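You operate a simulated robot arm through the tools that you are given. There is no shell and no other tool. Be economical: measure what you need, move in short steps, check, and stop when the job is done.

The job below is to be done with a simulated robot arm. You get a single attempt, and the scene is never put back.

Task
Swap the white guide roller on the plate for the silver one.
Fine: tighten the cradle lever first; the star knob waits in the white holed block; white one on the free peg; star knob tight again.
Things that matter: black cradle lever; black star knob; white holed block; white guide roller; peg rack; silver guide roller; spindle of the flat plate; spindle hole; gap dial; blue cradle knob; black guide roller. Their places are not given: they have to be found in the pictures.

Only the result counts: the job must be done as asked and must still hold three seconds after the hand-in. Knocking over, shifting, dropping, spilling or breaking anything else fails it.

Robot
A 6-joint arm with a two-finger parallel gripper, fixed in place. Base frame: the origin is at the foot of the arm, x ahead of it, y to its left, z up; the work surface is at about z = 850. Lengths are in mm, angles in rad, forces in N, time in s.
With the tool pointing down near the work surface it reaches from about 240 to 640 mm from the base axis. Its first joint turns from -1.152 to 1.152 rad. Payload 2.7 kg.
The tool frame sits at the grasp point between the pads (the TCP): z along the fingers, y along the line on which they close. The tips reach 23 mm beyond it. The gripper opens to 94 mm. The fingers are 38 mm wide and 10 mm thick; the gripper's body (54 by 96 mm) begins 39 mm behind the TCP.
Orientation is that of the tool frame in the base frame, as a unit quaternion [x, y, z, w]. With the fingers straight down and closing along the base's y, the tool's x points along the base's -x, its y along +y and its z along -z.

Tools
- The arm moves only by the tool jog_arm. Its argument "motion" is a list that holds one entry, the list of rows, each a list of 6 numbers: the shift along the tool's x, y, z in mm, then the turn, a rotation vector about the tool's x, y, z in rad. In form: [[[tx, ty, tz, wx, wy, wz], ...]]. A call has 1 to 20 rows; each row is the pose to reach, as a shift and turn from the pose commanded when the call began, along the tool's axes at that moment. "claw" is the opening, from 0 (shut) to 1 (fully open), set as the call begins (left out, the last holds). Each row takes 0.2 s and may step no farther than 50 mm and 0.15 rad from the row before; otherwise, or with a gripper value out of range, the whole call is refused. Where a pose cannot be reached the arm comes as near as it can. A force on the tool above 70 N (or 10 N above the force at the start of the call, whichever is more), or a blocked arm, ends the call early, and 0.2 s more pass. Each finger travels about 45 mm/s and halts on what it meets, pressing with about 45 N; the grip force reading is that of the motor and also rises with nothing between the fingers. The clock runs only during rows and for 0.2 s after the last one: add rows that repeat a pose to give the fingers time. The reply holds the time, the measured pose of the TCP, the force on the tool along the base axes, the opening and the grip force, in the units named above and with some noise, and new pictures: "pictures" is both (left out), scene, wrist or none.
- Cameras (640 x 400 px; columns grow to the right, rows downward): "scene" is fixed at [55.3, -419.3, 1423.4]; the picture's right is [0.93, -0.37, 0.00], its down [-0.18, -0.45, -0.88] and it looks along [0.33, 0.81, -0.48] (base axes); focal length 321 px, centre (320, 200). "wrist" rides on the gripper at [-39, 0, -44] in the tool frame; the picture's right is [0.00, -1.00, 0.00], its down [0.97, 0.00, -0.24] and it looks along [0.24, 0.00, 0.97] (tool axes); focal length 218 px, centre (320, 200).
- locate(camera, pixels): for up to 12 pixels [column, row] of the newest picture of that camera ("zoom" is the newest enlarged one), the place [x, y, z] in the base frame of the surface seen there, good to about 3 mm, but the place of the scene camera against the robot may be out by one fixed shift of up to 12 mm in any direction. It takes no simulated time.
- zoom(camera, box): a new picture of the part [left, top, right, bottom] of that camera's present view, enlarged. It takes no simulated time.
- sign_off(): hands the job in; it is judged then, once.

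Work in short steps. Measure before you move; look again where a grasp or a placing could have gone wrong, and mend it. You have 80 turns and 150 pictures in all, those below and enlarged ones among them. Open the gripper and draw the arm clear of the work before you hand the job in, unless the task says otherwise; then end with one line.

The tools are called after "Call:" as a command line: name --argument value ..., lists and objects as JSON in quotes. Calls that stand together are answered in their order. jog_arm: Moves the arm, as the interface text tells. Its arguments: {"type":"object","properties":{"motion":{"type":"array","items":{"type":"array","items":{"type":"array","items":{"type":"number"}}}},"claw":{"type":"number"},"pictures":{"type":"string","enum":["both","scene","wrist","none"]}},"required":["motion"]} The other tools are called the same way: locate (camera, pixels) gives the place of the surface under pixels of a picture; zoom (camera, box) takes an enlarged picture of a part of a camera's view; sign_off () hands the job in.

At the start:

```text
clock: 0.0
tcp_pos: [396.0, 169.8, 1207.4]
tcp_rot: [0.0, 1.0, 0.0, 0.0]
wrist_force: [-0.1, 0.0, 0.2]
grip_width: 93.9
grip_force: 0.1
```

scene: 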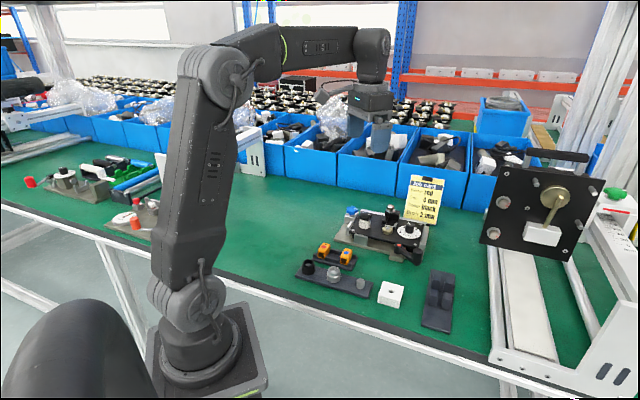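
wrist: 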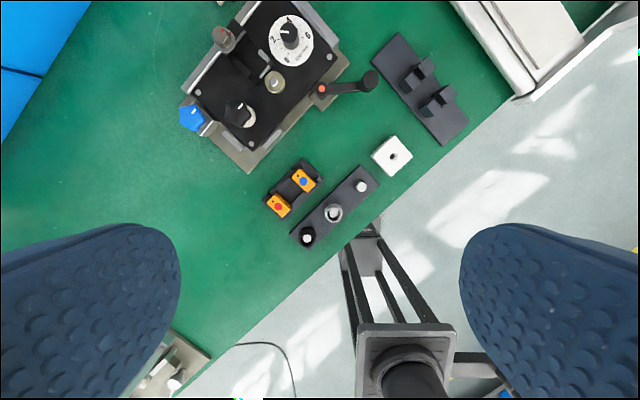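

The wrist view shows the plate fixture at about (270,80), the peg rack at (335,205) and the white block at (392,155). I'll enlarge these areas first.

Call:
zoom --camera "wrist" --box '[170, 0, 390, 180]'

Call:
zoom --camera "wrist" --box '[250, 120, 430, 260]'

Call:
zoom --camera "scene" --box '[280, 165, 480, 340]'

```text
2.22 times, centred on (280, 90) of wrist
```

zoom: 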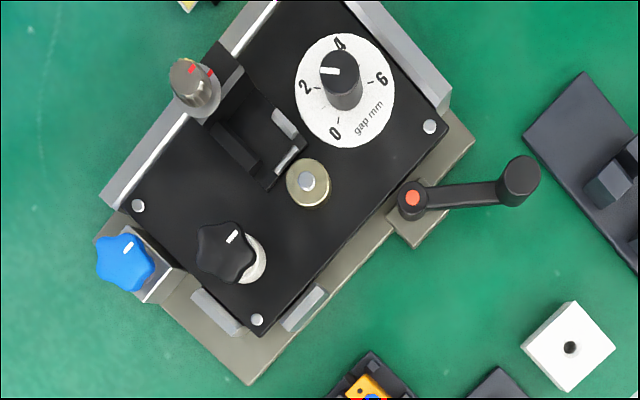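

```text
2.86 times, centred on (340, 190) of wrist
```

zoom: 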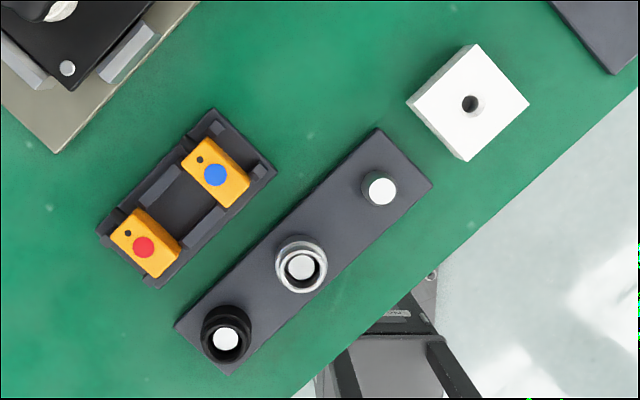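

```text
2.29 times, centred on (380, 252) of scene
```

zoom: 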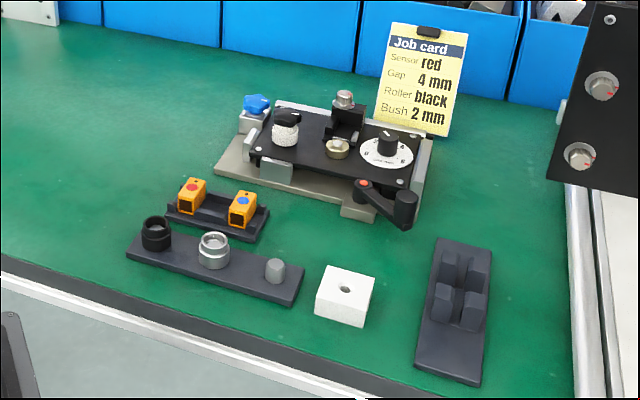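

Next I'll measure the key points in the wrist picture.

Call:
locate --camera "wrist" --pixels '[[322, 89], [370, 80], [345, 85], [239, 111], [257, 125], [392, 155], [361, 187], [334, 212], [307, 234], [274, 82], [289, 30], [195, 118]]'

Call:
locate --camera "scene" --pixels '[[393, 223], [406, 228], [369, 203], [369, 208], [388, 255], [366, 247], [347, 239], [329, 232], [386, 212], [360, 210]]'

Call:
zoom --camera "scene" --box '[335, 195, 435, 265]'

```text
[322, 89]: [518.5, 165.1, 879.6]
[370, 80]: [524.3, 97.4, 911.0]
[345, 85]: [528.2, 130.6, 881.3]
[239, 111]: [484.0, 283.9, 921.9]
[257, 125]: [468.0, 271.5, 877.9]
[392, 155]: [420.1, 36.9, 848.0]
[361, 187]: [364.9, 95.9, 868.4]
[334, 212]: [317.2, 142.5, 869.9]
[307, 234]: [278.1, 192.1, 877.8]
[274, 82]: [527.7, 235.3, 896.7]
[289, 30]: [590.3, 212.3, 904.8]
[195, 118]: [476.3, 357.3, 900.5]
```

```text
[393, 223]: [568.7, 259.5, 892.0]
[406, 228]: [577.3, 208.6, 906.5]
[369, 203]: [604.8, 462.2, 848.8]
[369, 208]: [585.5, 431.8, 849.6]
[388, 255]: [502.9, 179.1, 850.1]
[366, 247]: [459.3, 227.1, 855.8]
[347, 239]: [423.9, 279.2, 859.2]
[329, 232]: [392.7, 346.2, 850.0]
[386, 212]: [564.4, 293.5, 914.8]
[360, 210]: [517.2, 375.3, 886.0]
```

```text
5.71 times, centred on (385, 230) of scene
```

zoom: 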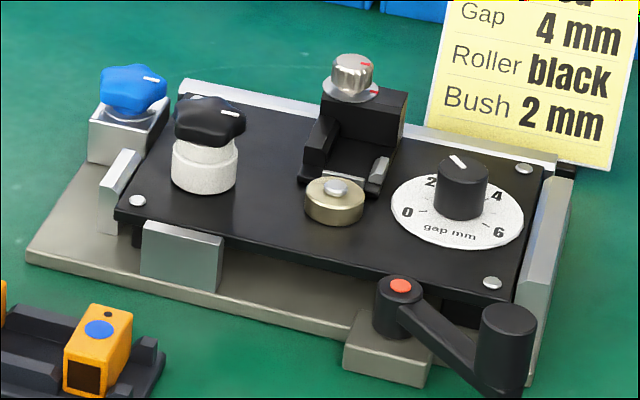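

The star knob is near (484,284,922), with the white roller under it. The lever pivot is near (518,165) and the lever's post near (524,97,911). I'll move closer and look down on the lever and knob.

Call:
jog_arm --motion '[[[-22, 4, 32, 0, 0, 0], [-44, 8, 64, 0, 0, 0], [-64, 15, 96, 0, 0, 0], [-84, 20, 130, 0, 0, 0], [-84, 20, 130, 0, 0, 0]]]' --claw 1 --pictures "wrist"

```text
clock: 1.2
tcp_pos: [481.8, 187.6, 1076.3]
tcp_rot: [-0.001, 1.0, 0.0, 0.001]
wrist_force: [0.7, -0.3, 0.8]
grip_width: 93.7
grip_force: 0.0
```

wrist: 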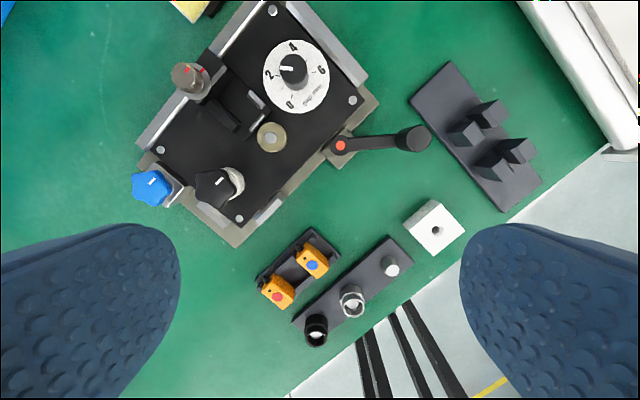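

Call:
zoom --camera "wrist" --box '[300, 100, 460, 200]'

Call:
zoom --camera "wrist" --box '[120, 120, 280, 250]'

Call:
locate --camera "wrist" --pixels '[[340, 145], [413, 138], [375, 142], [215, 187], [234, 180], [238, 218], [353, 100], [271, 10], [392, 266], [352, 300], [316, 328], [436, 229]]'

```text
4.00 times, centred on (380, 150) of wrist
```

zoom: 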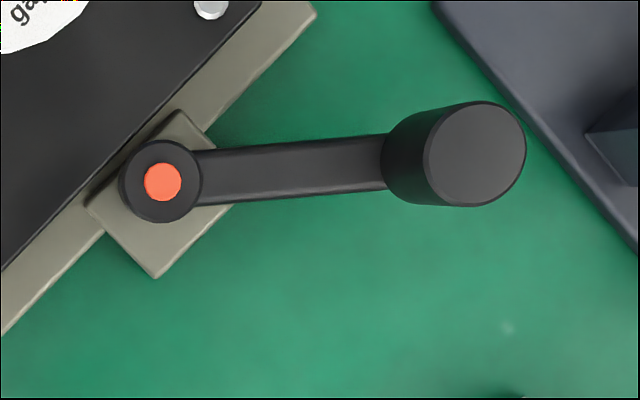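

```text
3.08 times, centred on (200, 185) of wrist
```

zoom: 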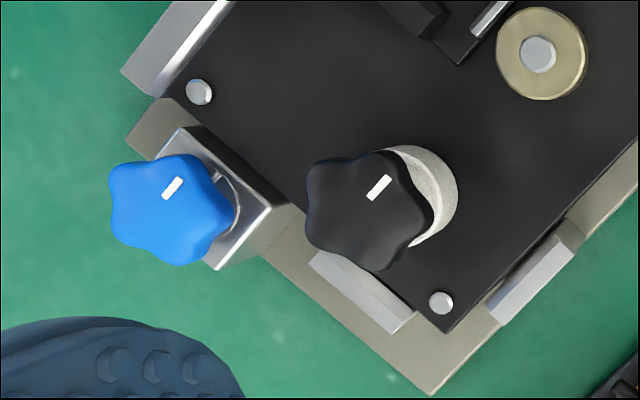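

```text
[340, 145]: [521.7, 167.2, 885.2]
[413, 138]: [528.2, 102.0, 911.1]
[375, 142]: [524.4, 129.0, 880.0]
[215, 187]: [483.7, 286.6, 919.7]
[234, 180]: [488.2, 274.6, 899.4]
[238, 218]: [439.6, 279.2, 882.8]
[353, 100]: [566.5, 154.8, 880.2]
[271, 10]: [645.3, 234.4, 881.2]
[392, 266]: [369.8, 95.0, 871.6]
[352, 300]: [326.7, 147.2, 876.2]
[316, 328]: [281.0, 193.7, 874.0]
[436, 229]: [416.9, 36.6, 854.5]
```

The lever post top is at about (527.5,97,911) and the pivot at about (521.5,166.5). I'll turn the tool so it closes across the lever and hover above the post.

Call:
jog_arm --motion '[[[-4, -8, 10, 0, 0, -0.1333], [-8, -15, 20, 0, 0, -0.2667], [-12, -23, 30, 0, 0, -0.4], [-16, -30, 40, 0, 0, -0.5333], [-20, -38, 50, 0, 0, -0.6667], [-24, -45, 60, 0, 0, -0.8], [-28, -53, 70, 0, 0, -0.9333], [-32, -60, 80, 0, 0, -1.0667], [-36, -68, 90, 0, 0, -1.2], [-40, -75, 100, 0, 0, -1.3333], [-44, -83, 105, 0, 0, -1.4667], [-45.7, -90.6, 110, 0, 0, -1.6], [-45.7, -90.6, 110, 0, 0, -1.6]]]' --claw 0.55 --pictures "both"

```text
clock: 4.0
tcp_pos: [527.0, 97.8, 966.1]
tcp_rot: [0.718, -0.696, -0.001, 0.0]
wrist_force: [-0.4, 0.6, -0.6]
grip_width: 51.6
grip_force: 0.2
```

scene: 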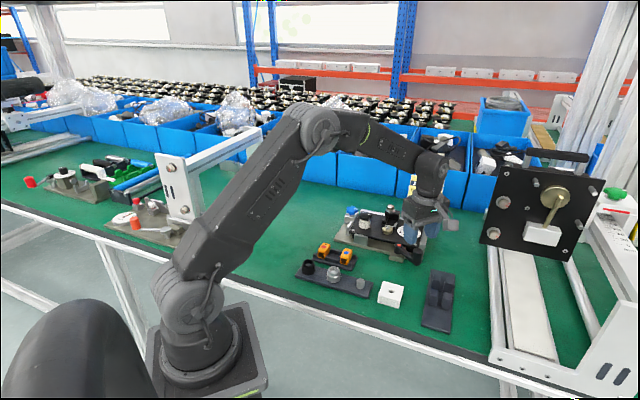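
wrist: 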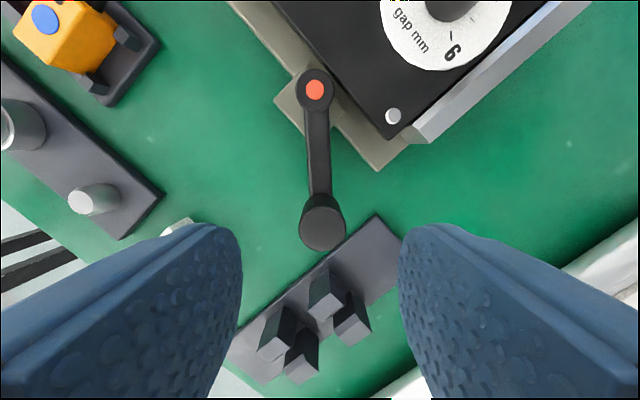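

The post shows at (322,228), between the fingers. I'll locate it, plus the nearby prongs, before going down.

Call:
locate --camera "wrist" --pixels '[[322, 230], [315, 90], [325, 285], [376, 218], [318, 150], [392, 116]]'

```text
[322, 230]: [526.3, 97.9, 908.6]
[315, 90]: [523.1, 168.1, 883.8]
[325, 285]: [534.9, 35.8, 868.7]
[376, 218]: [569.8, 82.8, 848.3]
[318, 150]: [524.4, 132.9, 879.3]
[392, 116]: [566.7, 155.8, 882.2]
```

The post centre is (526.5,98). I'll go down to z of about 909 and close on it.

Call:
jog_arm --motion '[[[0, 0, 30, 0, 0, 0], [0, 0, 56, 0, 0, 0], [0, 0, 56, 0, 0, 0]]]' --pictures "none"

Call:
jog_arm --motion '[[[0, 0, 0, 0, 0, 0], [0, 0, 0, 0, 0, 0], [0, 0, 0, 0, 0, 0]]]' --claw 0.0 --pictures "wrist"

```text
clock: 4.8
tcp_pos: [526.1, 99.7, 911.2]
tcp_rot: [0.717, -0.697, 0.001, 0.0]
wrist_force: [0.4, -0.8, 0.6]
grip_width: 51.7
grip_force: 0.0
```

```text
clock: 5.6
tcp_pos: [526.6, 98.7, 911.0]
tcp_rot: [0.717, -0.697, 0.0, 0.001]
wrist_force: [0.3, -1.0, -1.1]
grip_width: 23.2
grip_force: 45.3
```

wrist: 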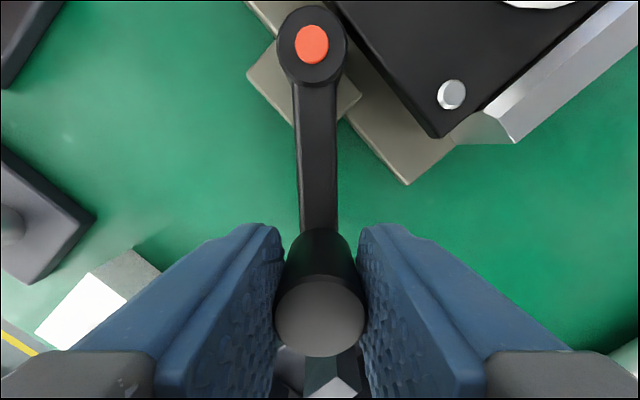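

The post is gripped at 23 mm. I'll swing the lever clockwise about its pivot in small steps and watch the force.

Call:
jog_arm --motion '[[[-0.2, 6.94, 0, 0, 0, 0.1], [-1.08, 13.82, 0, 0, 0, 0.2], [-2.66, 20.58, 0, 0, 0, 0.3]]]' --pictures "wrist"

```text
clock: 6.4
tcp_pos: [506.6, 101.4, 911.5]
tcp_rot: [-0.604, 0.797, 0.0, 0.0]
wrist_force: [1.2, -5.3, -4.9]
grip_width: 23.1
grip_force: 44.8
```

wrist: 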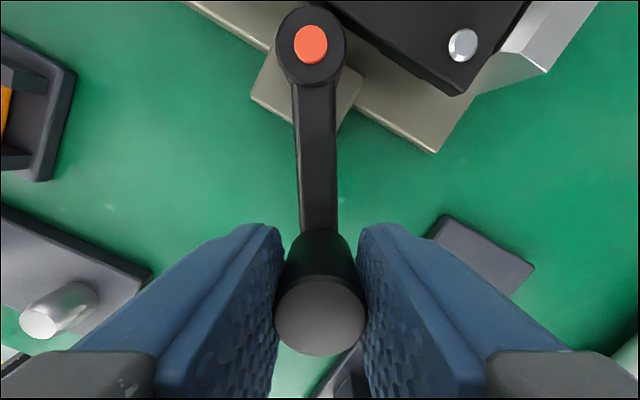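

It moved freely by 0.3 rad with the lever following. I'll continue clockwise.

Call:
jog_arm --motion '[[[-0.2, 6.94, 0, 0, 0, 0.1], [-1.08, 13.82, 0, 0, 0, 0.2], [-2.66, 20.58, 0, 0, 0, 0.3], [-4.9, 27.15, 0, 0, 0, 0.4], [-7.77, 33.45, 0, 0, 0, 0.5], [-11.27, 39.44, 0, 0, 0, 0.6]]]' --pictures "wrist"

```text
clock: 7.8
tcp_pos: [469.0, 121.1, 911.6]
tcp_rot: [-0.342, 0.94, -0.001, 0.0]
wrist_force: [0.0, -12.1, -1.0]
grip_width: 23.1
grip_force: 45.2
```

wrist: 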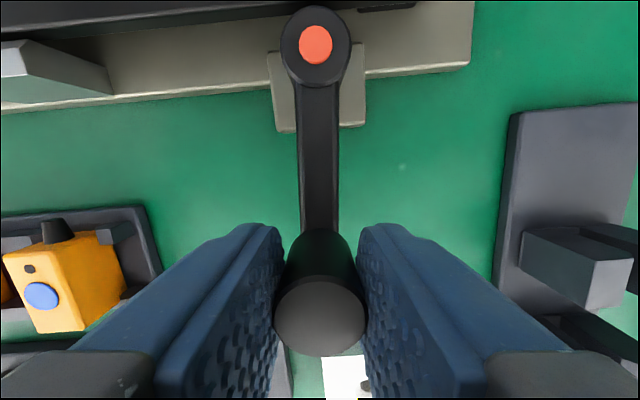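

The lever is now square to the plate edge, with no hard stop so far. I'll check the orange sensor's height at (40,290) before swinging further.

Call:
locate --camera "wrist" --pixels '[[60, 250], [55, 230], [40, 297], [315, 45], [320, 315], [340, 380], [110, 215]]'

```text
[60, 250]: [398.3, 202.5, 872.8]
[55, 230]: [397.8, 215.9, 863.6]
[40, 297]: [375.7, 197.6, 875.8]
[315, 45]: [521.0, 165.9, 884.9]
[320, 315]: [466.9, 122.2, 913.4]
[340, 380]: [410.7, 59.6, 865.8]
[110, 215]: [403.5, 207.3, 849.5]
```

The sensor top is at z 876, which is below my fingertips at 888. I'll continue the swing.

Call:
jog_arm --motion '[[[-0.2, 6.94, 0, 0, 0, 0.1], [-1.08, 13.82, 0, 0, 0, 0.2], [-2.66, 20.58, 0, 0, 0, 0.3], [-4.9, 27.15, 0, 0, 0, 0.4], [-7.77, 33.45, 0, 0, 0, 0.5], [-11.27, 39.44, 0, 0, 0, 0.6]]]' --pictures "wrist"

```text
clock: 9.2
tcp_pos: [456.9, 150.4, 911.4]
tcp_rot: [-0.047, 0.999, -0.004, 0.0]
wrist_force: [19.1, -57.8, -4.7]
grip_width: 23.1
grip_force: 44.4
```

wrist: 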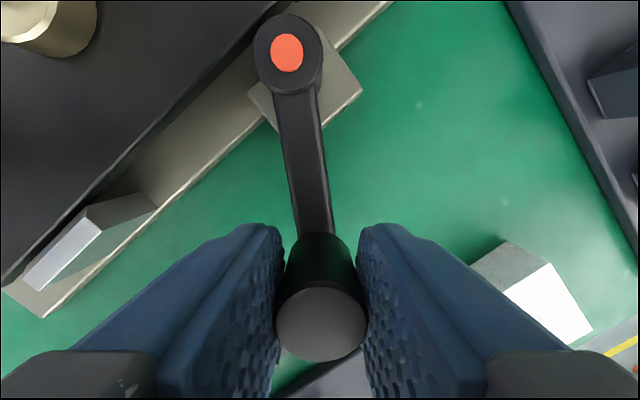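

The swing hit a hard stop after about 79° in total, with 58 N on the post, so the lever is tight. I'll let go and rise.

Call:
jog_arm --motion '[[[0, 0, 0, 0, 0, 0], [0, 0, 0, 0, 0, 0], [0, 0, 0, 0, 0, 0]]]' --claw 0.5 --pictures "wrist"

Call:
jog_arm --motion '[[[0, 0, -30, 0, 0, 0], [0, 0, -70, 0, 0, 0], [0, 0, -110, 0, 0, 0], [0, 0, -110, 0, 0, 0]]]' --pictures "wrist"

```text
clock: 10.0
tcp_pos: [453.3, 159.7, 911.1]
tcp_rot: [-0.05, 0.999, 0.002, 0.0]
wrist_force: [0.5, -0.2, 0.4]
grip_width: 47.0
grip_force: 0.4
```

wrist: 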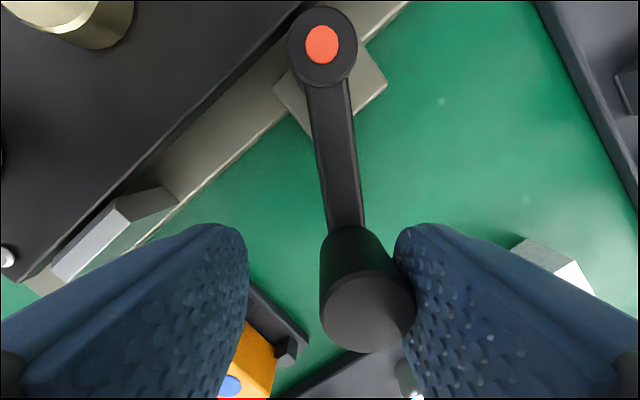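

```text
clock: 11.0
tcp_pos: [452.6, 158.5, 1020.5]
tcp_rot: [-0.05, 0.999, 0.0, 0.0]
wrist_force: [-0.8, -0.5, 0.5]
grip_width: 47.0
grip_force: 0.1
```

wrist: 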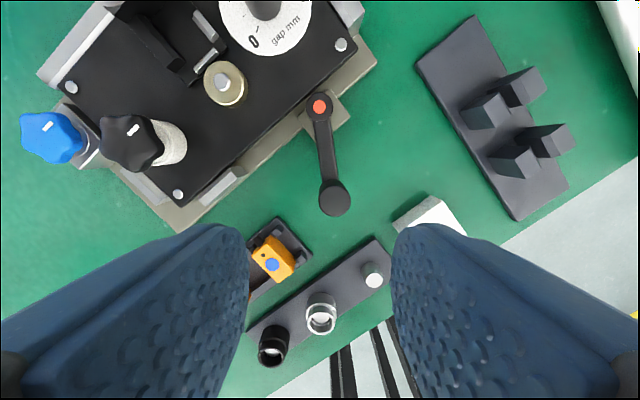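

The lever stays put. Now I'll hover above the star knob near (484,286) and open wider.

Call:
jog_arm --motion '[[[-14, 41, 5, 0, 0, 0.03], [-29, 82, 15, 0, 0, 0.06], [-44, 123.7, 30, 0, 0, 0.1], [-44, 123.7, 30, 0, 0, 0.1]]]' --claw 0.8 --pictures "wrist"

```text
clock: 12.0
tcp_pos: [484.7, 286.4, 992.1]
tcp_rot: [0.0, 1.0, -0.001, 0.001]
wrist_force: [0.2, -0.1, 0.6]
grip_width: 75.1
grip_force: 0.0
```

wrist: 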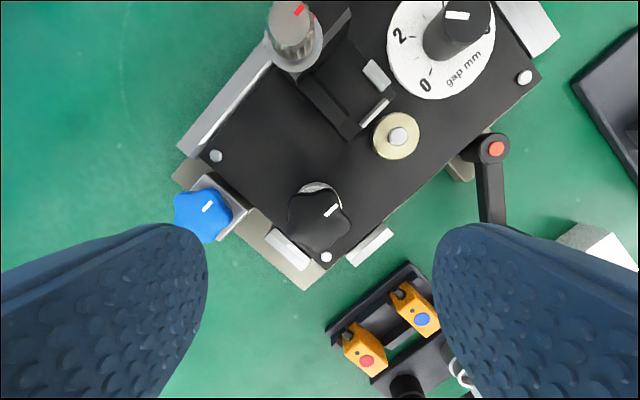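

Call:
zoom --camera "wrist" --box '[260, 160, 380, 260]'

Call:
locate --camera "wrist" --pixels '[[320, 220], [288, 220], [351, 225], [312, 195], [325, 248], [320, 186], [332, 209], [207, 207], [290, 25], [230, 195]]'

```text
4.00 times, centred on (320, 210) of wrist
```

zoom: 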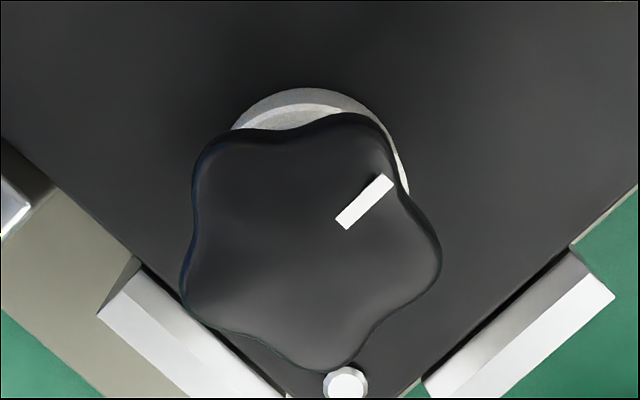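

```text
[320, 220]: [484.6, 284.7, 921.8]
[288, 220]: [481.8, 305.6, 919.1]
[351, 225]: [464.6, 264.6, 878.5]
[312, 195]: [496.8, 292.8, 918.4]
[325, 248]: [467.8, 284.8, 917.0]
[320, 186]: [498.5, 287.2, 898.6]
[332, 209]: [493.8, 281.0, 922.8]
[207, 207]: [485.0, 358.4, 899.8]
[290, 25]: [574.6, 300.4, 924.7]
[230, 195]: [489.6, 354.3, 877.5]
```

The knob centre is about (484.5,287.3), with its top at z 922 and the roller top at about 899. One lobe sits at -7° in the picture, so turning the tool +1.39 rad puts the pads on a lobe and the opposite valley. It also leaves a long counter-clockwise stroke, so I'll turn there and descend.

Call:
jog_arm --motion '[[[0, 1, 0, 0, 0, 0.14], [0, 1, 0, 0, 0, 0.28], [0, 1, 0, 0, 0, 0.42], [0, 1, 0, 0, 0, 0.56], [0, 1, 0, 0, 0, 0.7], [0, 1, 0, 0, 0, 0.84], [0, 1, 0, 0, 0, 0.98], [0, 1, 0, 0, 0, 1.12], [0, 1, 0, 0, 0, 1.26], [0, 1, 0, 0, 0, 1.386], [0, 1, 30, 0, 0, 1.386], [0, 1, 45, 0, 0, 1.386], [0, 1, 45, 0, 0, 1.386]]]' --claw 0.7 --pictures "wrist"

```text
clock: 14.8
tcp_pos: [485.8, 287.6, 946.0]
tcp_rot: [0.639, 0.77, 0.001, 0.0]
wrist_force: [0.5, -0.7, 0.2]
grip_width: 66.0
grip_force: 0.0
```

wrist: 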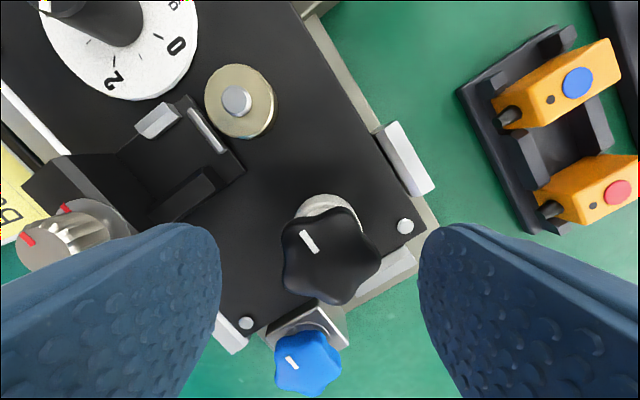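

Call:
zoom --camera "wrist" --box '[260, 180, 420, 320]'

Call:
locate --camera "wrist" --pixels '[[331, 256], [286, 256], [376, 258], [328, 212], [335, 298]]'

```text
2.86 times, centred on (340, 250) of wrist
```

zoom: 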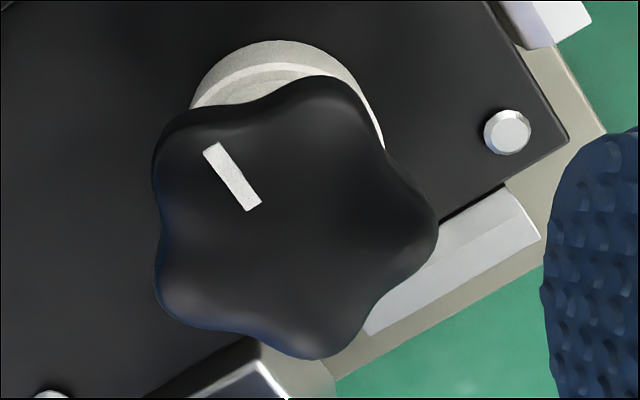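

```text
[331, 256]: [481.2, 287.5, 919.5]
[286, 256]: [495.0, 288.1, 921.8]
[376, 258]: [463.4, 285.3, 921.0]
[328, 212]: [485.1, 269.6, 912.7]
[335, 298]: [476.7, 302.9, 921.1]
```

The knob centre at (326,257) is about 2 mm toward tool -y, and the right lobe is 4° off the closing axis. I'll correct for both, go down to z of about 926 and close.

Call:
jog_arm --motion '[[[0, -2, 10, 0, 0, 0.06], [0, -2, 20, 0, 0, 0.06], [0, -2, 20, 0, 0, 0.06]]]' --pictures "none"

Call:
jog_arm --motion '[[[0, 0, 0, 0, 0, 0], [0, 0, 0, 0, 0, 0], [0, 0, 0, 0, 0, 0], [0, 0, 0, 0, 0, 0]]]' --claw 0 --pictures "wrist"

```text
clock: 15.6
tcp_pos: [483.9, 286.6, 925.8]
tcp_rot: [0.662, 0.75, -0.001, 0.0]
wrist_force: [0.1, -0.6, -0.2]
grip_width: 65.8
grip_force: 0.0
```

```text
clock: 16.6
tcp_pos: [483.0, 286.8, 925.2]
tcp_rot: [0.661, 0.75, -0.002, 0.0]
wrist_force: [-14.1, -4.3, 2.3]
grip_width: 35.5
grip_force: 45.2
```

wrist: 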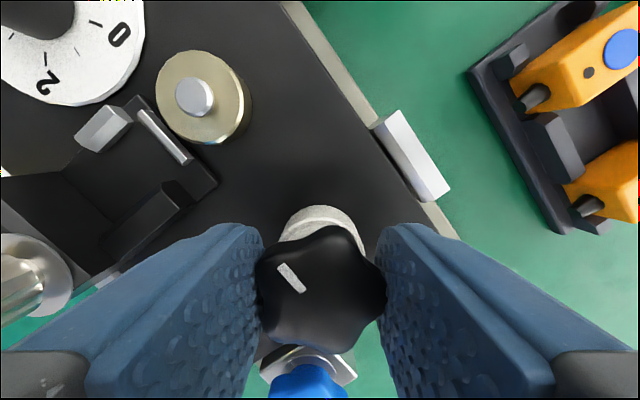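

The knob is gripped at 35.5 mm with a small side load, so I'll shift 1 mm and begin turning counter-clockwise.

Call:
jog_arm --motion '[[[0, -1, 0, 0, 0, -0.1], [0, -1, 0, 0, 0, -0.22], [0, -1, 0, 0, 0, -0.34], [0, -1, 0, 0, 0, -0.46], [0, -1, 0, 0, 0, -0.6]]]' --pictures "wrist"

```text
clock: 17.8
tcp_pos: [483.2, 287.2, 927.0]
tcp_rot: [0.409, 0.912, 0.002, 0.002]
wrist_force: [2.1, -0.4, -1.0]
grip_width: 35.5
grip_force: 44.7
```

wrist: 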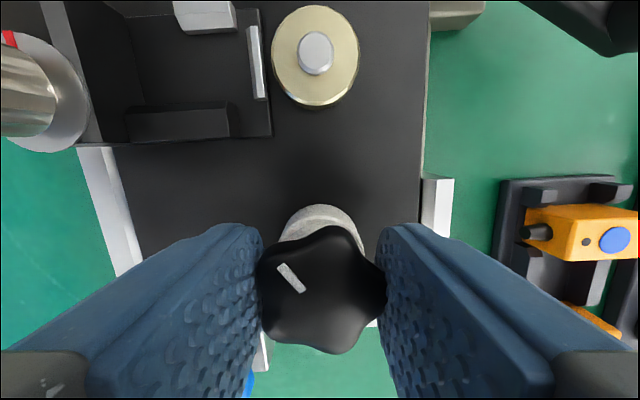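

The mark kept its place between the pads, so the knob is turning. I'll continue the stroke.

Call:
jog_arm --motion '[[[0, 0, 0, 0, 0, -0.14], [0, 0, 0, 0, 0, -0.28], [0, 0, 0, 0, 0, -0.42], [0, 0, 0, 0, 0, -0.56], [0, 0, 0, 0, 0, -0.7], [0, 0, 0, 0, 0, -0.84], [0, 0, 0, 0, 0, -0.98], [0, 0, 0, 0, 0, -1.12], [0, 0, 0, 0, 0, -1.26], [0, 0, 0, 0, 0, -1.4]]]' --pictures "wrist"

```text
clock: 20.0
tcp_pos: [483.4, 289.1, 928.8]
tcp_rot: [-0.275, 0.961, 0.001, 0.004]
wrist_force: [8.7, 23.6, 13.3]
grip_width: 35.5
grip_force: 45.4
```

wrist: 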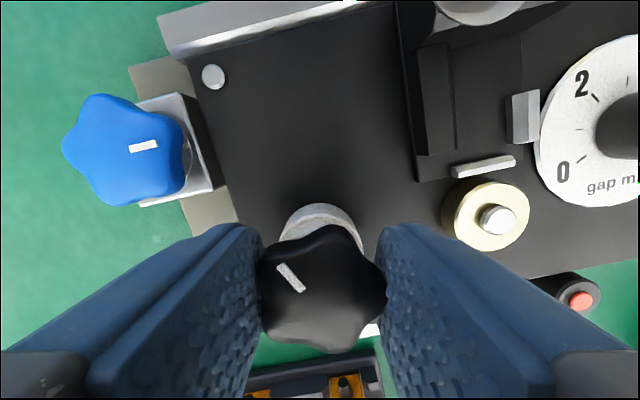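

The knob is climbing: tool z is up 3.6 mm with 13 N pushing up and a small side load. I'll follow it up while finishing this stroke.

Call:
jog_arm --motion '[[[-0.8, 0.8, -2, 0, 0, -0.02], [-0.8, 0.8, -2.3, 0, 0, -0.15], [-0.8, 0.8, -2.6, 0, 0, -0.29], [-0.8, 0.8, -2.9, 0, 0, -0.43], [-0.8, 0.8, -3.2, 0, 0, -0.57], [-0.8, 0.8, -3.5, 0, 0, -0.71], [-0.8, 0.8, -3.8, 0, 0, -0.85]]]' --pictures "wrist"

```text
clock: 21.6
tcp_pos: [481.3, 290.7, 929.4]
tcp_rot: [-0.648, 0.762, 0.001, 0.0]
wrist_force: [-0.1, 26.8, 2.8]
grip_width: 35.7
grip_force: 45.6
```

wrist: 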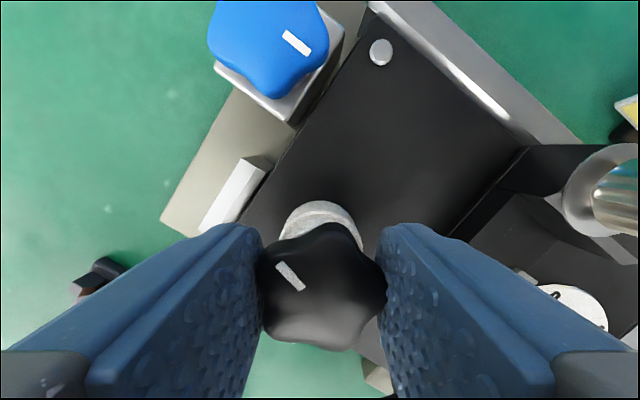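

I've turned it about 2.85 rad so far. I'll relieve the side load and try a gentle 4 mm lift to see whether the knob is free.

Call:
jog_arm --motion '[[[-1.5, 0, -1, 0, 0, 0], [-1.5, 0, -3, 0, 0, 0], [-1.5, 0, -4, 0, 0, 0], [-1.5, 0, -4, 0, 0, 0]]]' --pictures "wrist"

```text
clock: 22.6
tcp_pos: [481.8, 290.4, 931.3]
tcp_rot: [-0.646, 0.763, 0.001, -0.003]
wrist_force: [-0.6, 21.0, -22.5]
grip_width: 35.5
grip_force: 44.9
```

wrist: 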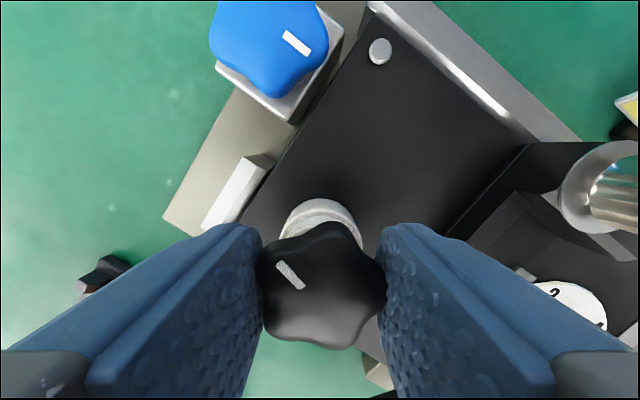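

It's still threaded (-22 N), so I'll ease down, release and read the free pose before swinging back for another stroke.

Call:
jog_arm --motion '[[[0, 0, 2, 0, 0, 0], [0, 0, 2, 0, 0, 0], [0, 0, 2, 0, 0, 0]]]' --claw 0.65 --pictures "wrist"

```text
clock: 23.4
tcp_pos: [482.5, 289.6, 933.6]
tcp_rot: [-0.645, 0.764, 0.0, -0.001]
wrist_force: [-0.8, 0.2, 0.1]
grip_width: 61.2
grip_force: 0.1
```

wrist: 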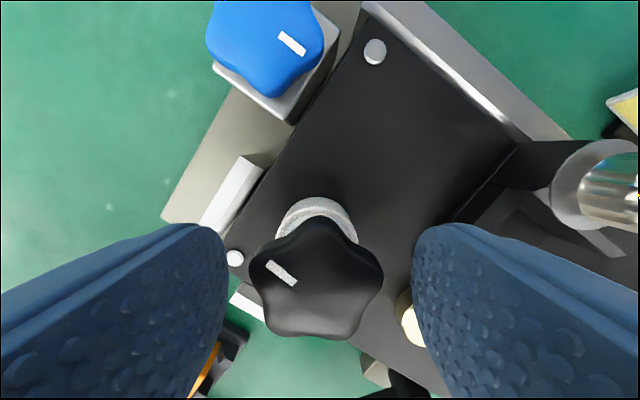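

Call:
locate --camera "wrist" --pixels '[[316, 280], [252, 272], [381, 268], [326, 224], [275, 325], [345, 335], [374, 51], [234, 258]]'

Call:
zoom --camera "wrist" --box '[230, 180, 410, 350]'

```text
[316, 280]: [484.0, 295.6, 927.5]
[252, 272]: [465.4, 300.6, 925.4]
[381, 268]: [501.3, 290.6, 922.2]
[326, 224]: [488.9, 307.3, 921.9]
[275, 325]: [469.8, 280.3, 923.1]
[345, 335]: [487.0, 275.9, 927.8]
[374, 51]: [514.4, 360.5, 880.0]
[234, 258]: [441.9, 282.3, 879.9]
```

```text
2.35 times, centred on (320, 265) of wrist
```

zoom: 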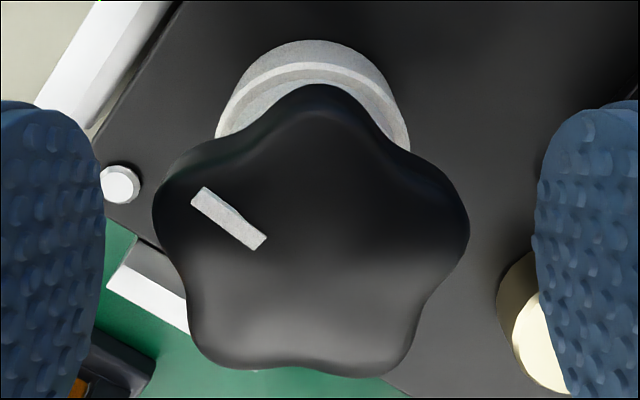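

The knob has risen to about z 927 and its centre is about (482.5,290), between the open pads. I'll swing back half a turn while open.

Call:
jog_arm --motion '[[[0, 0, 0, 0, 0, 0.15], [0, 0, 0, 0, 0, 0.3], [0, 0, 0, 0, 0, 0.45], [0, 0, 0, 0, 0, 0.6], [0, 0, 0, 0, 0, 0.75], [0, 0, 0, 0, 0, 0.9], [0, 0, 0, 0, 0, 1.05], [0, 0, 0, 0, 0, 1.2], [0, 0, 0, 0, 0, 1.35], [0, 0, 0, 0, 0, 1.5], [0, 0, 0, 0, 0, 1.65], [0, 0, 0, 0, 0, 1.8], [0, 0, 0, 0, 0, 1.95], [0, 0, 0, 0, 0, 2.1], [0, 0, 0, 0, 0, 2.25], [0, 0, 0, 0, 0, 2.4], [0, 0, 0, 0, 0, 2.55], [0, 0, 0, 0, 0, 2.7], [0, 0, 0, 0, 0, 2.85], [0, 0, 0, 0, 0, 3.0]]]' --pictures "none"

Call:
jog_arm --motion '[[[0, 0, 0, 0, 0, 0.08], [0, 0, 0, 0, 0, 0.08]]]' --pictures "wrist"

```text
clock: 27.6
tcp_pos: [481.9, 290.4, 932.4]
tcp_rot: [0.717, 0.697, 0.001, 0.0]
wrist_force: [-1.0, 0.5, -0.3]
grip_width: 61.0
grip_force: 0.1
```

```text
clock: 28.2
tcp_pos: [483.7, 290.3, 933.3]
tcp_rot: [0.744, 0.668, 0.001, -0.001]
wrist_force: [0.2, -0.7, -0.2]
grip_width: 61.2
grip_force: 0.0
```

wrist: 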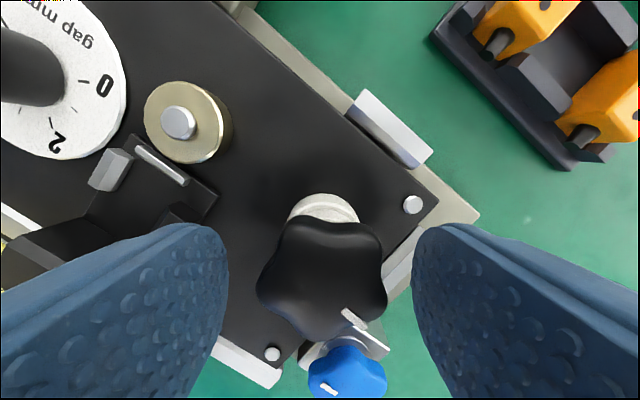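

Aligned: the left lobe at (258,285) is on the closing axis. I'll lower 5 mm, close, and start the second stroke with a small rise.

Call:
jog_arm --motion '[[[-1, 0, 5, 0, 0, 0], [-1, 0, 5, 0, 0, 0]]]' --pictures "none"

Call:
jog_arm --motion '[[[0, 0, 0, 0, 0, 0], [0, 0, 0, 0, 0, 0], [0, 0, 0, 0, 0, 0], [0, 0, 0, 0, 0, 0]]]' --claw 0 --pictures "none"

Call:
jog_arm --motion '[[[0, 0, 0, 0, 0, -0.14], [0, 0, -0.3, 0, 0, -0.28], [0, 0, -0.6, 0, 0, -0.42], [0, 0, -0.9, 0, 0, -0.56], [0, 0, -1.2, 0, 0, -0.7], [0, 0, -1.5, 0, 0, -0.84], [0, 0, -1.8, 0, 0, -0.98], [0, 0, -2.1, 0, 0, -1.12], [0, 0, -2.4, 0, 0, -1.26], [0, 0, -2.7, 0, 0, -1.4]]]' --pictures "wrist"

```text
clock: 28.8
tcp_pos: [483.0, 289.2, 926.7]
tcp_rot: [0.744, 0.669, 0.0, 0.0]
wrist_force: [0.1, -0.1, 0.5]
grip_width: 61.2
grip_force: 0.0
```

```text
clock: 29.8
tcp_pos: [481.8, 288.5, 926.4]
tcp_rot: [0.743, 0.669, -0.001, 0.0]
wrist_force: [-15.4, 0.0, 1.7]
grip_width: 35.5
grip_force: 45.4
```

```text
clock: 32.0
tcp_pos: [482.4, 288.6, 930.5]
tcp_rot: [0.136, 0.991, 0.001, 0.001]
wrist_force: [2.4, 0.6, 0.4]
grip_width: 35.3
grip_force: 44.8
```

wrist: 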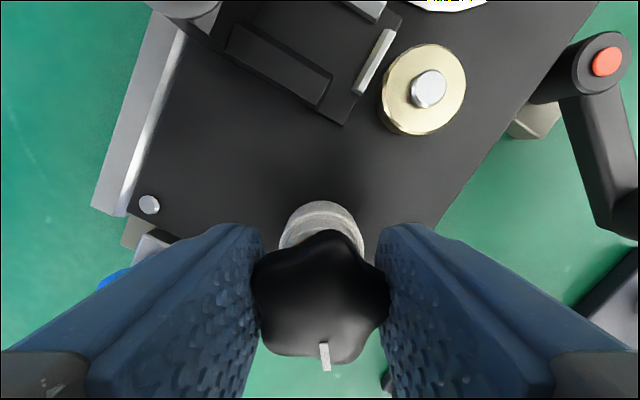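

Forces have dropped to nearly zero and the knob has come up with the tool. I'll test a gentle lift.

Call:
jog_arm --motion '[[[0, 0, -1.5, 0, 0, 0], [0, 0, -3, 0, 0, 0], [0, 0, -5, 0, 0, 0], [0, 0, -5, 0, 0, 0]]]' --pictures "wrist"

```text
clock: 33.0
tcp_pos: [483.5, 290.0, 934.7]
tcp_rot: [0.137, 0.991, 0.001, 0.0]
wrist_force: [-0.4, 0.6, -0.1]
grip_width: 35.6
grip_force: 44.7
```

wrist: 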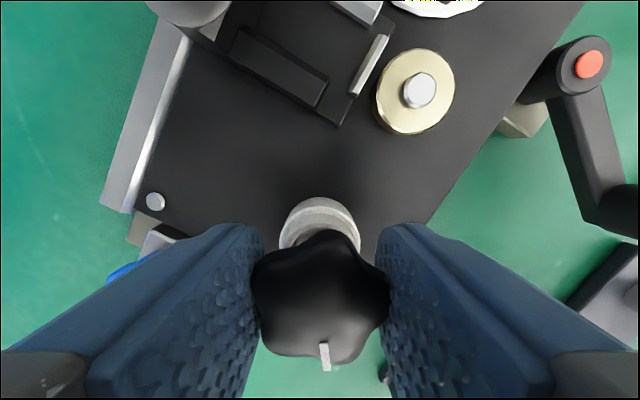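

There's no load on lifting, so the knob is free. I'll lift it straight up and check the roller stays behind.

Call:
jog_arm --motion '[[[0, 0, -15, 0, 0, 0], [0, 0, -40, 0, 0, 0], [0, 0, -80, 0, 0, 0], [0, 0, -80, 0, 0, 0]]]' --pictures "both"

Call:
zoom --camera "scene" --box '[330, 160, 450, 260]'

Call:
zoom --camera "wrist" --box '[200, 150, 440, 360]'

```text
clock: 34.0
tcp_pos: [482.1, 289.4, 1015.4]
tcp_rot: [0.137, 0.991, 0.001, 0.0]
wrist_force: [0.5, 0.6, 0.0]
grip_width: 35.7
grip_force: 44.9
```

scene: 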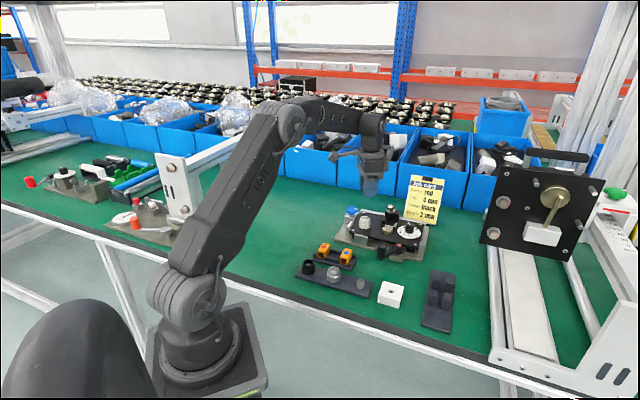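
wrist: 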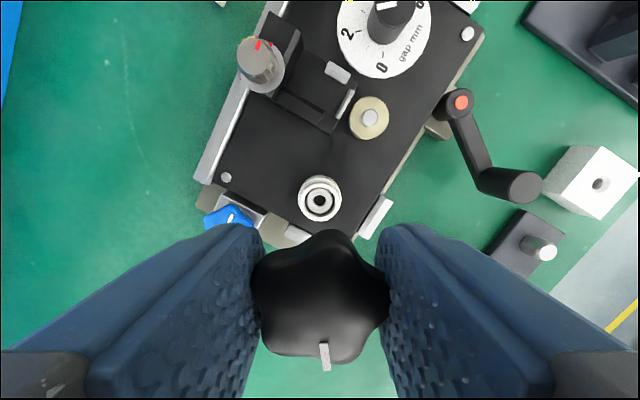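

```text
4.00 times, centred on (390, 210) of scene
```

zoom: 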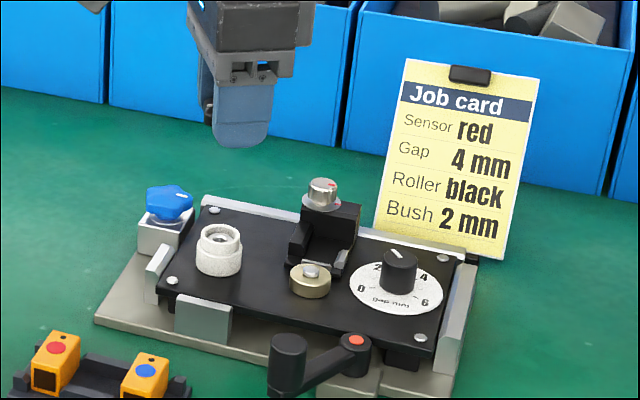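

```text
1.90 times, centred on (320, 255) of wrist
```

zoom: 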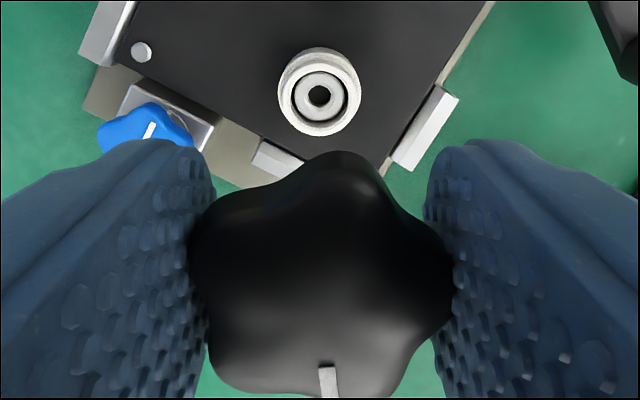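

The knob is out, and the white roller stays on its spindle at (320,200) with the threaded hole visible. I'll locate the spindle hole, the white block's hole and the pegs.

Call:
locate --camera "wrist" --pixels '[[320, 201], [320, 187], [601, 185], [585, 180], [610, 175], [600, 205], [545, 252], [320, 290]]'

Call:
zoom --camera "wrist" --box '[540, 130, 640, 220]'

```text
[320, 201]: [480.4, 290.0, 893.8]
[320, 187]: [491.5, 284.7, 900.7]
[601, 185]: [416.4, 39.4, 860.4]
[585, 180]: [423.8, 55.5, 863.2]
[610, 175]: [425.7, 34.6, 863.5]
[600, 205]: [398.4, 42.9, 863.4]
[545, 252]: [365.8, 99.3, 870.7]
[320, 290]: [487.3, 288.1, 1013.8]
```

```text
4.44 times, centred on (590, 175) of wrist
```

zoom: 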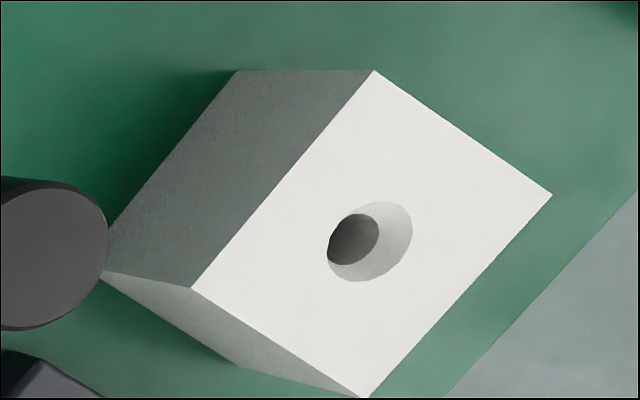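

The block's hole is at about (416.5,39.5), with its top at about z 864. I'll carry the knob over at the current height.

Call:
jog_arm --motion '[[[-1, -43, 0, 0, 0, 0], [-2, -86, 0, 0, 0, 0], [-3, -129, 0, 0, 0, 0], [-4, -172, 0, 0, 0, 0], [-5, -215, 0, 0, 0, 0], [-5.8, -258, 0, 0, 0, 0], [-5.8, -258, 40, 0, 0, 0], [-5.8, -258, 40, 0, 0, 0]]]' --pictures "both"

Call:
zoom --camera "scene" --box '[340, 220, 440, 310]'

Call:
zoom --camera "wrist" --box '[220, 140, 420, 300]'

```text
clock: 35.8
tcp_pos: [418.4, 37.6, 973.8]
tcp_rot: [0.137, 0.991, 0.0, -0.001]
wrist_force: [1.2, -0.5, -0.9]
grip_width: 35.5
grip_force: 44.5
```

scene: 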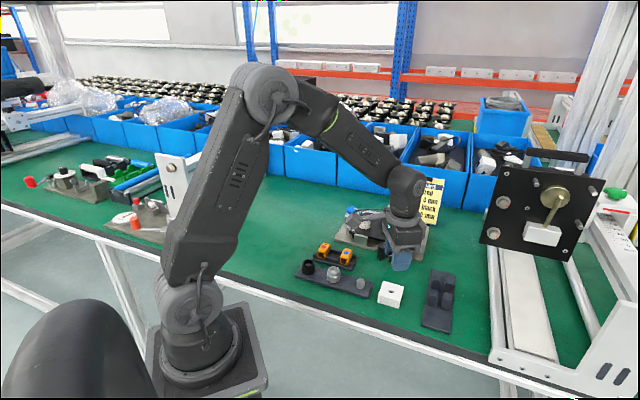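
wrist: 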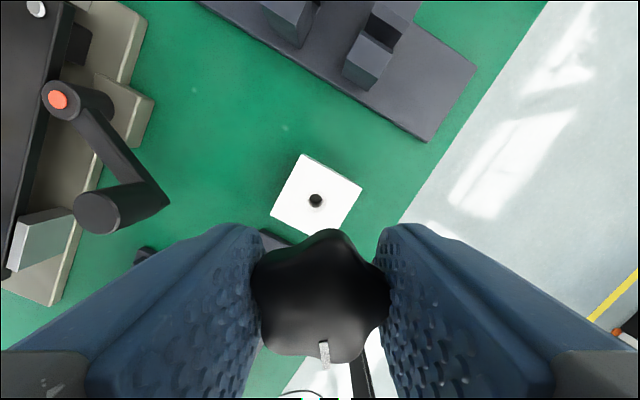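

```text
4.44 times, centred on (390, 265) of scene
```

zoom: 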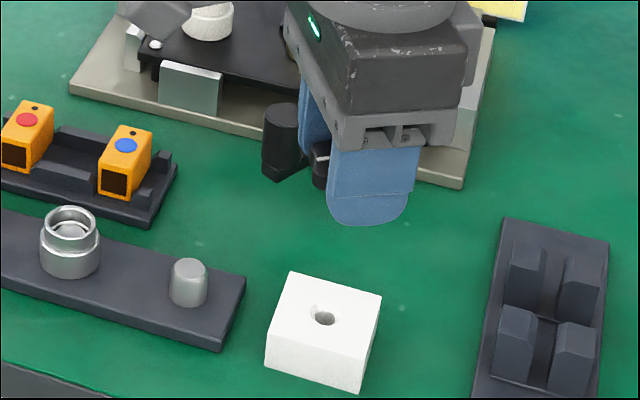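

```text
2.50 times, centred on (320, 220) of wrist
```

zoom: 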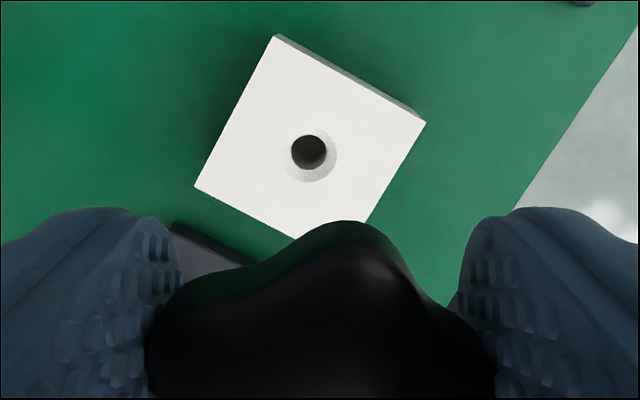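

The hole shows at (315.6,202). Allowing for the offset seen at the spindle, I need about -1 mm in x and +3 mm in y. I'll descend part way and look again.

Call:
jog_arm --motion '[[[-1.1, 3.2, 20, 0, 0, 0], [-1.1, 3.2, 52, 0, 0, 0], [-1.1, 3.2, 52, 0, 0, 0]]]' --pictures "both"

Call:
zoom --camera "scene" --box '[360, 240, 430, 310]'

Call:
zoom --camera "wrist" --box '[220, 140, 420, 300]'

```text
clock: 36.6
tcp_pos: [419.5, 42.2, 922.6]
tcp_rot: [0.138, 0.99, 0.0, 0.0]
wrist_force: [0.3, -0.1, -1.1]
grip_width: 35.2
grip_force: 45.0
```

scene: 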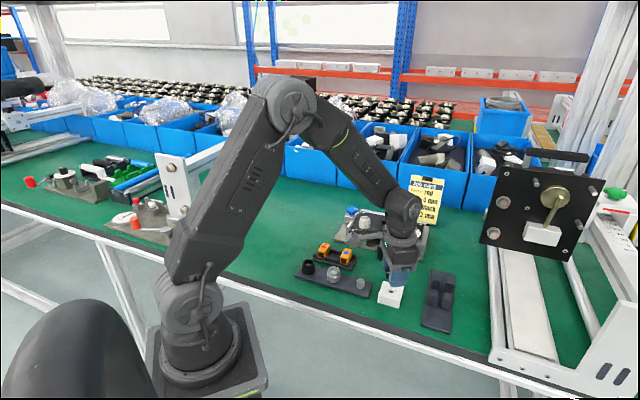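
wrist: 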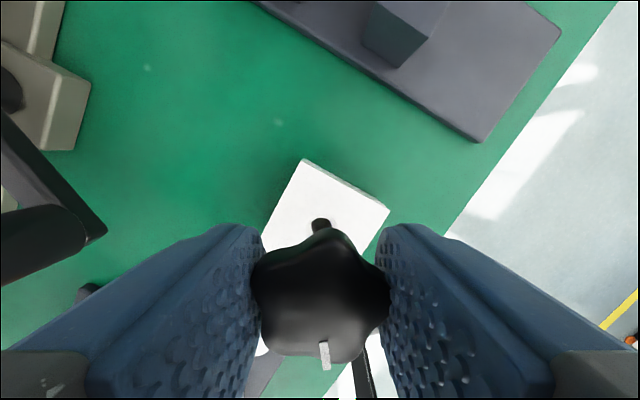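

```text
5.71 times, centred on (395, 275) of scene
```

zoom: 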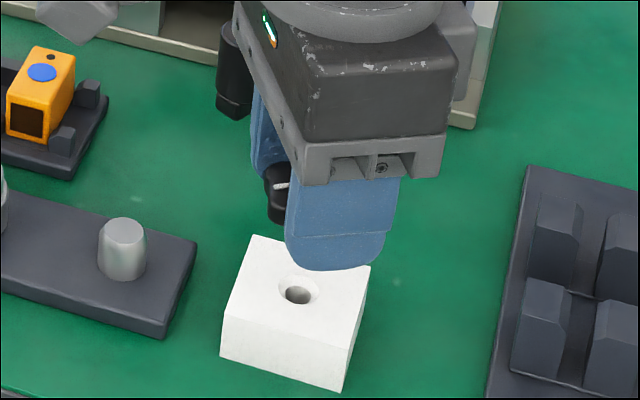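

```text
2.50 times, centred on (320, 220) of wrist
```

zoom: 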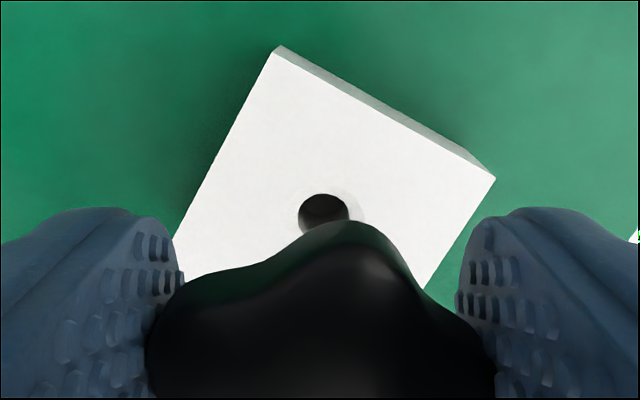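

Call:
zoom --camera "wrist" --box '[295, 205, 355, 245]'

Call:
locate --camera "wrist" --pixels '[[304, 162], [387, 212], [335, 215], [305, 215], [320, 209]]'

```text
10.00 times, centred on (325, 225) of wrist
```

zoom: 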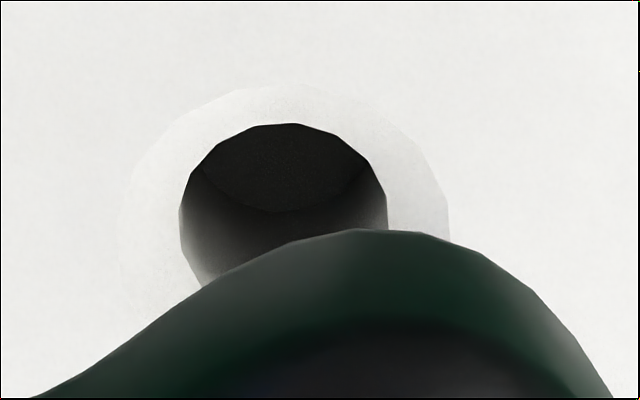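

```text
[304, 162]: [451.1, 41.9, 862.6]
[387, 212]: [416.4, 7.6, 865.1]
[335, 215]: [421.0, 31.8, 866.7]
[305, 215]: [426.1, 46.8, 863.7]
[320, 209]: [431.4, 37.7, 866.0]
```

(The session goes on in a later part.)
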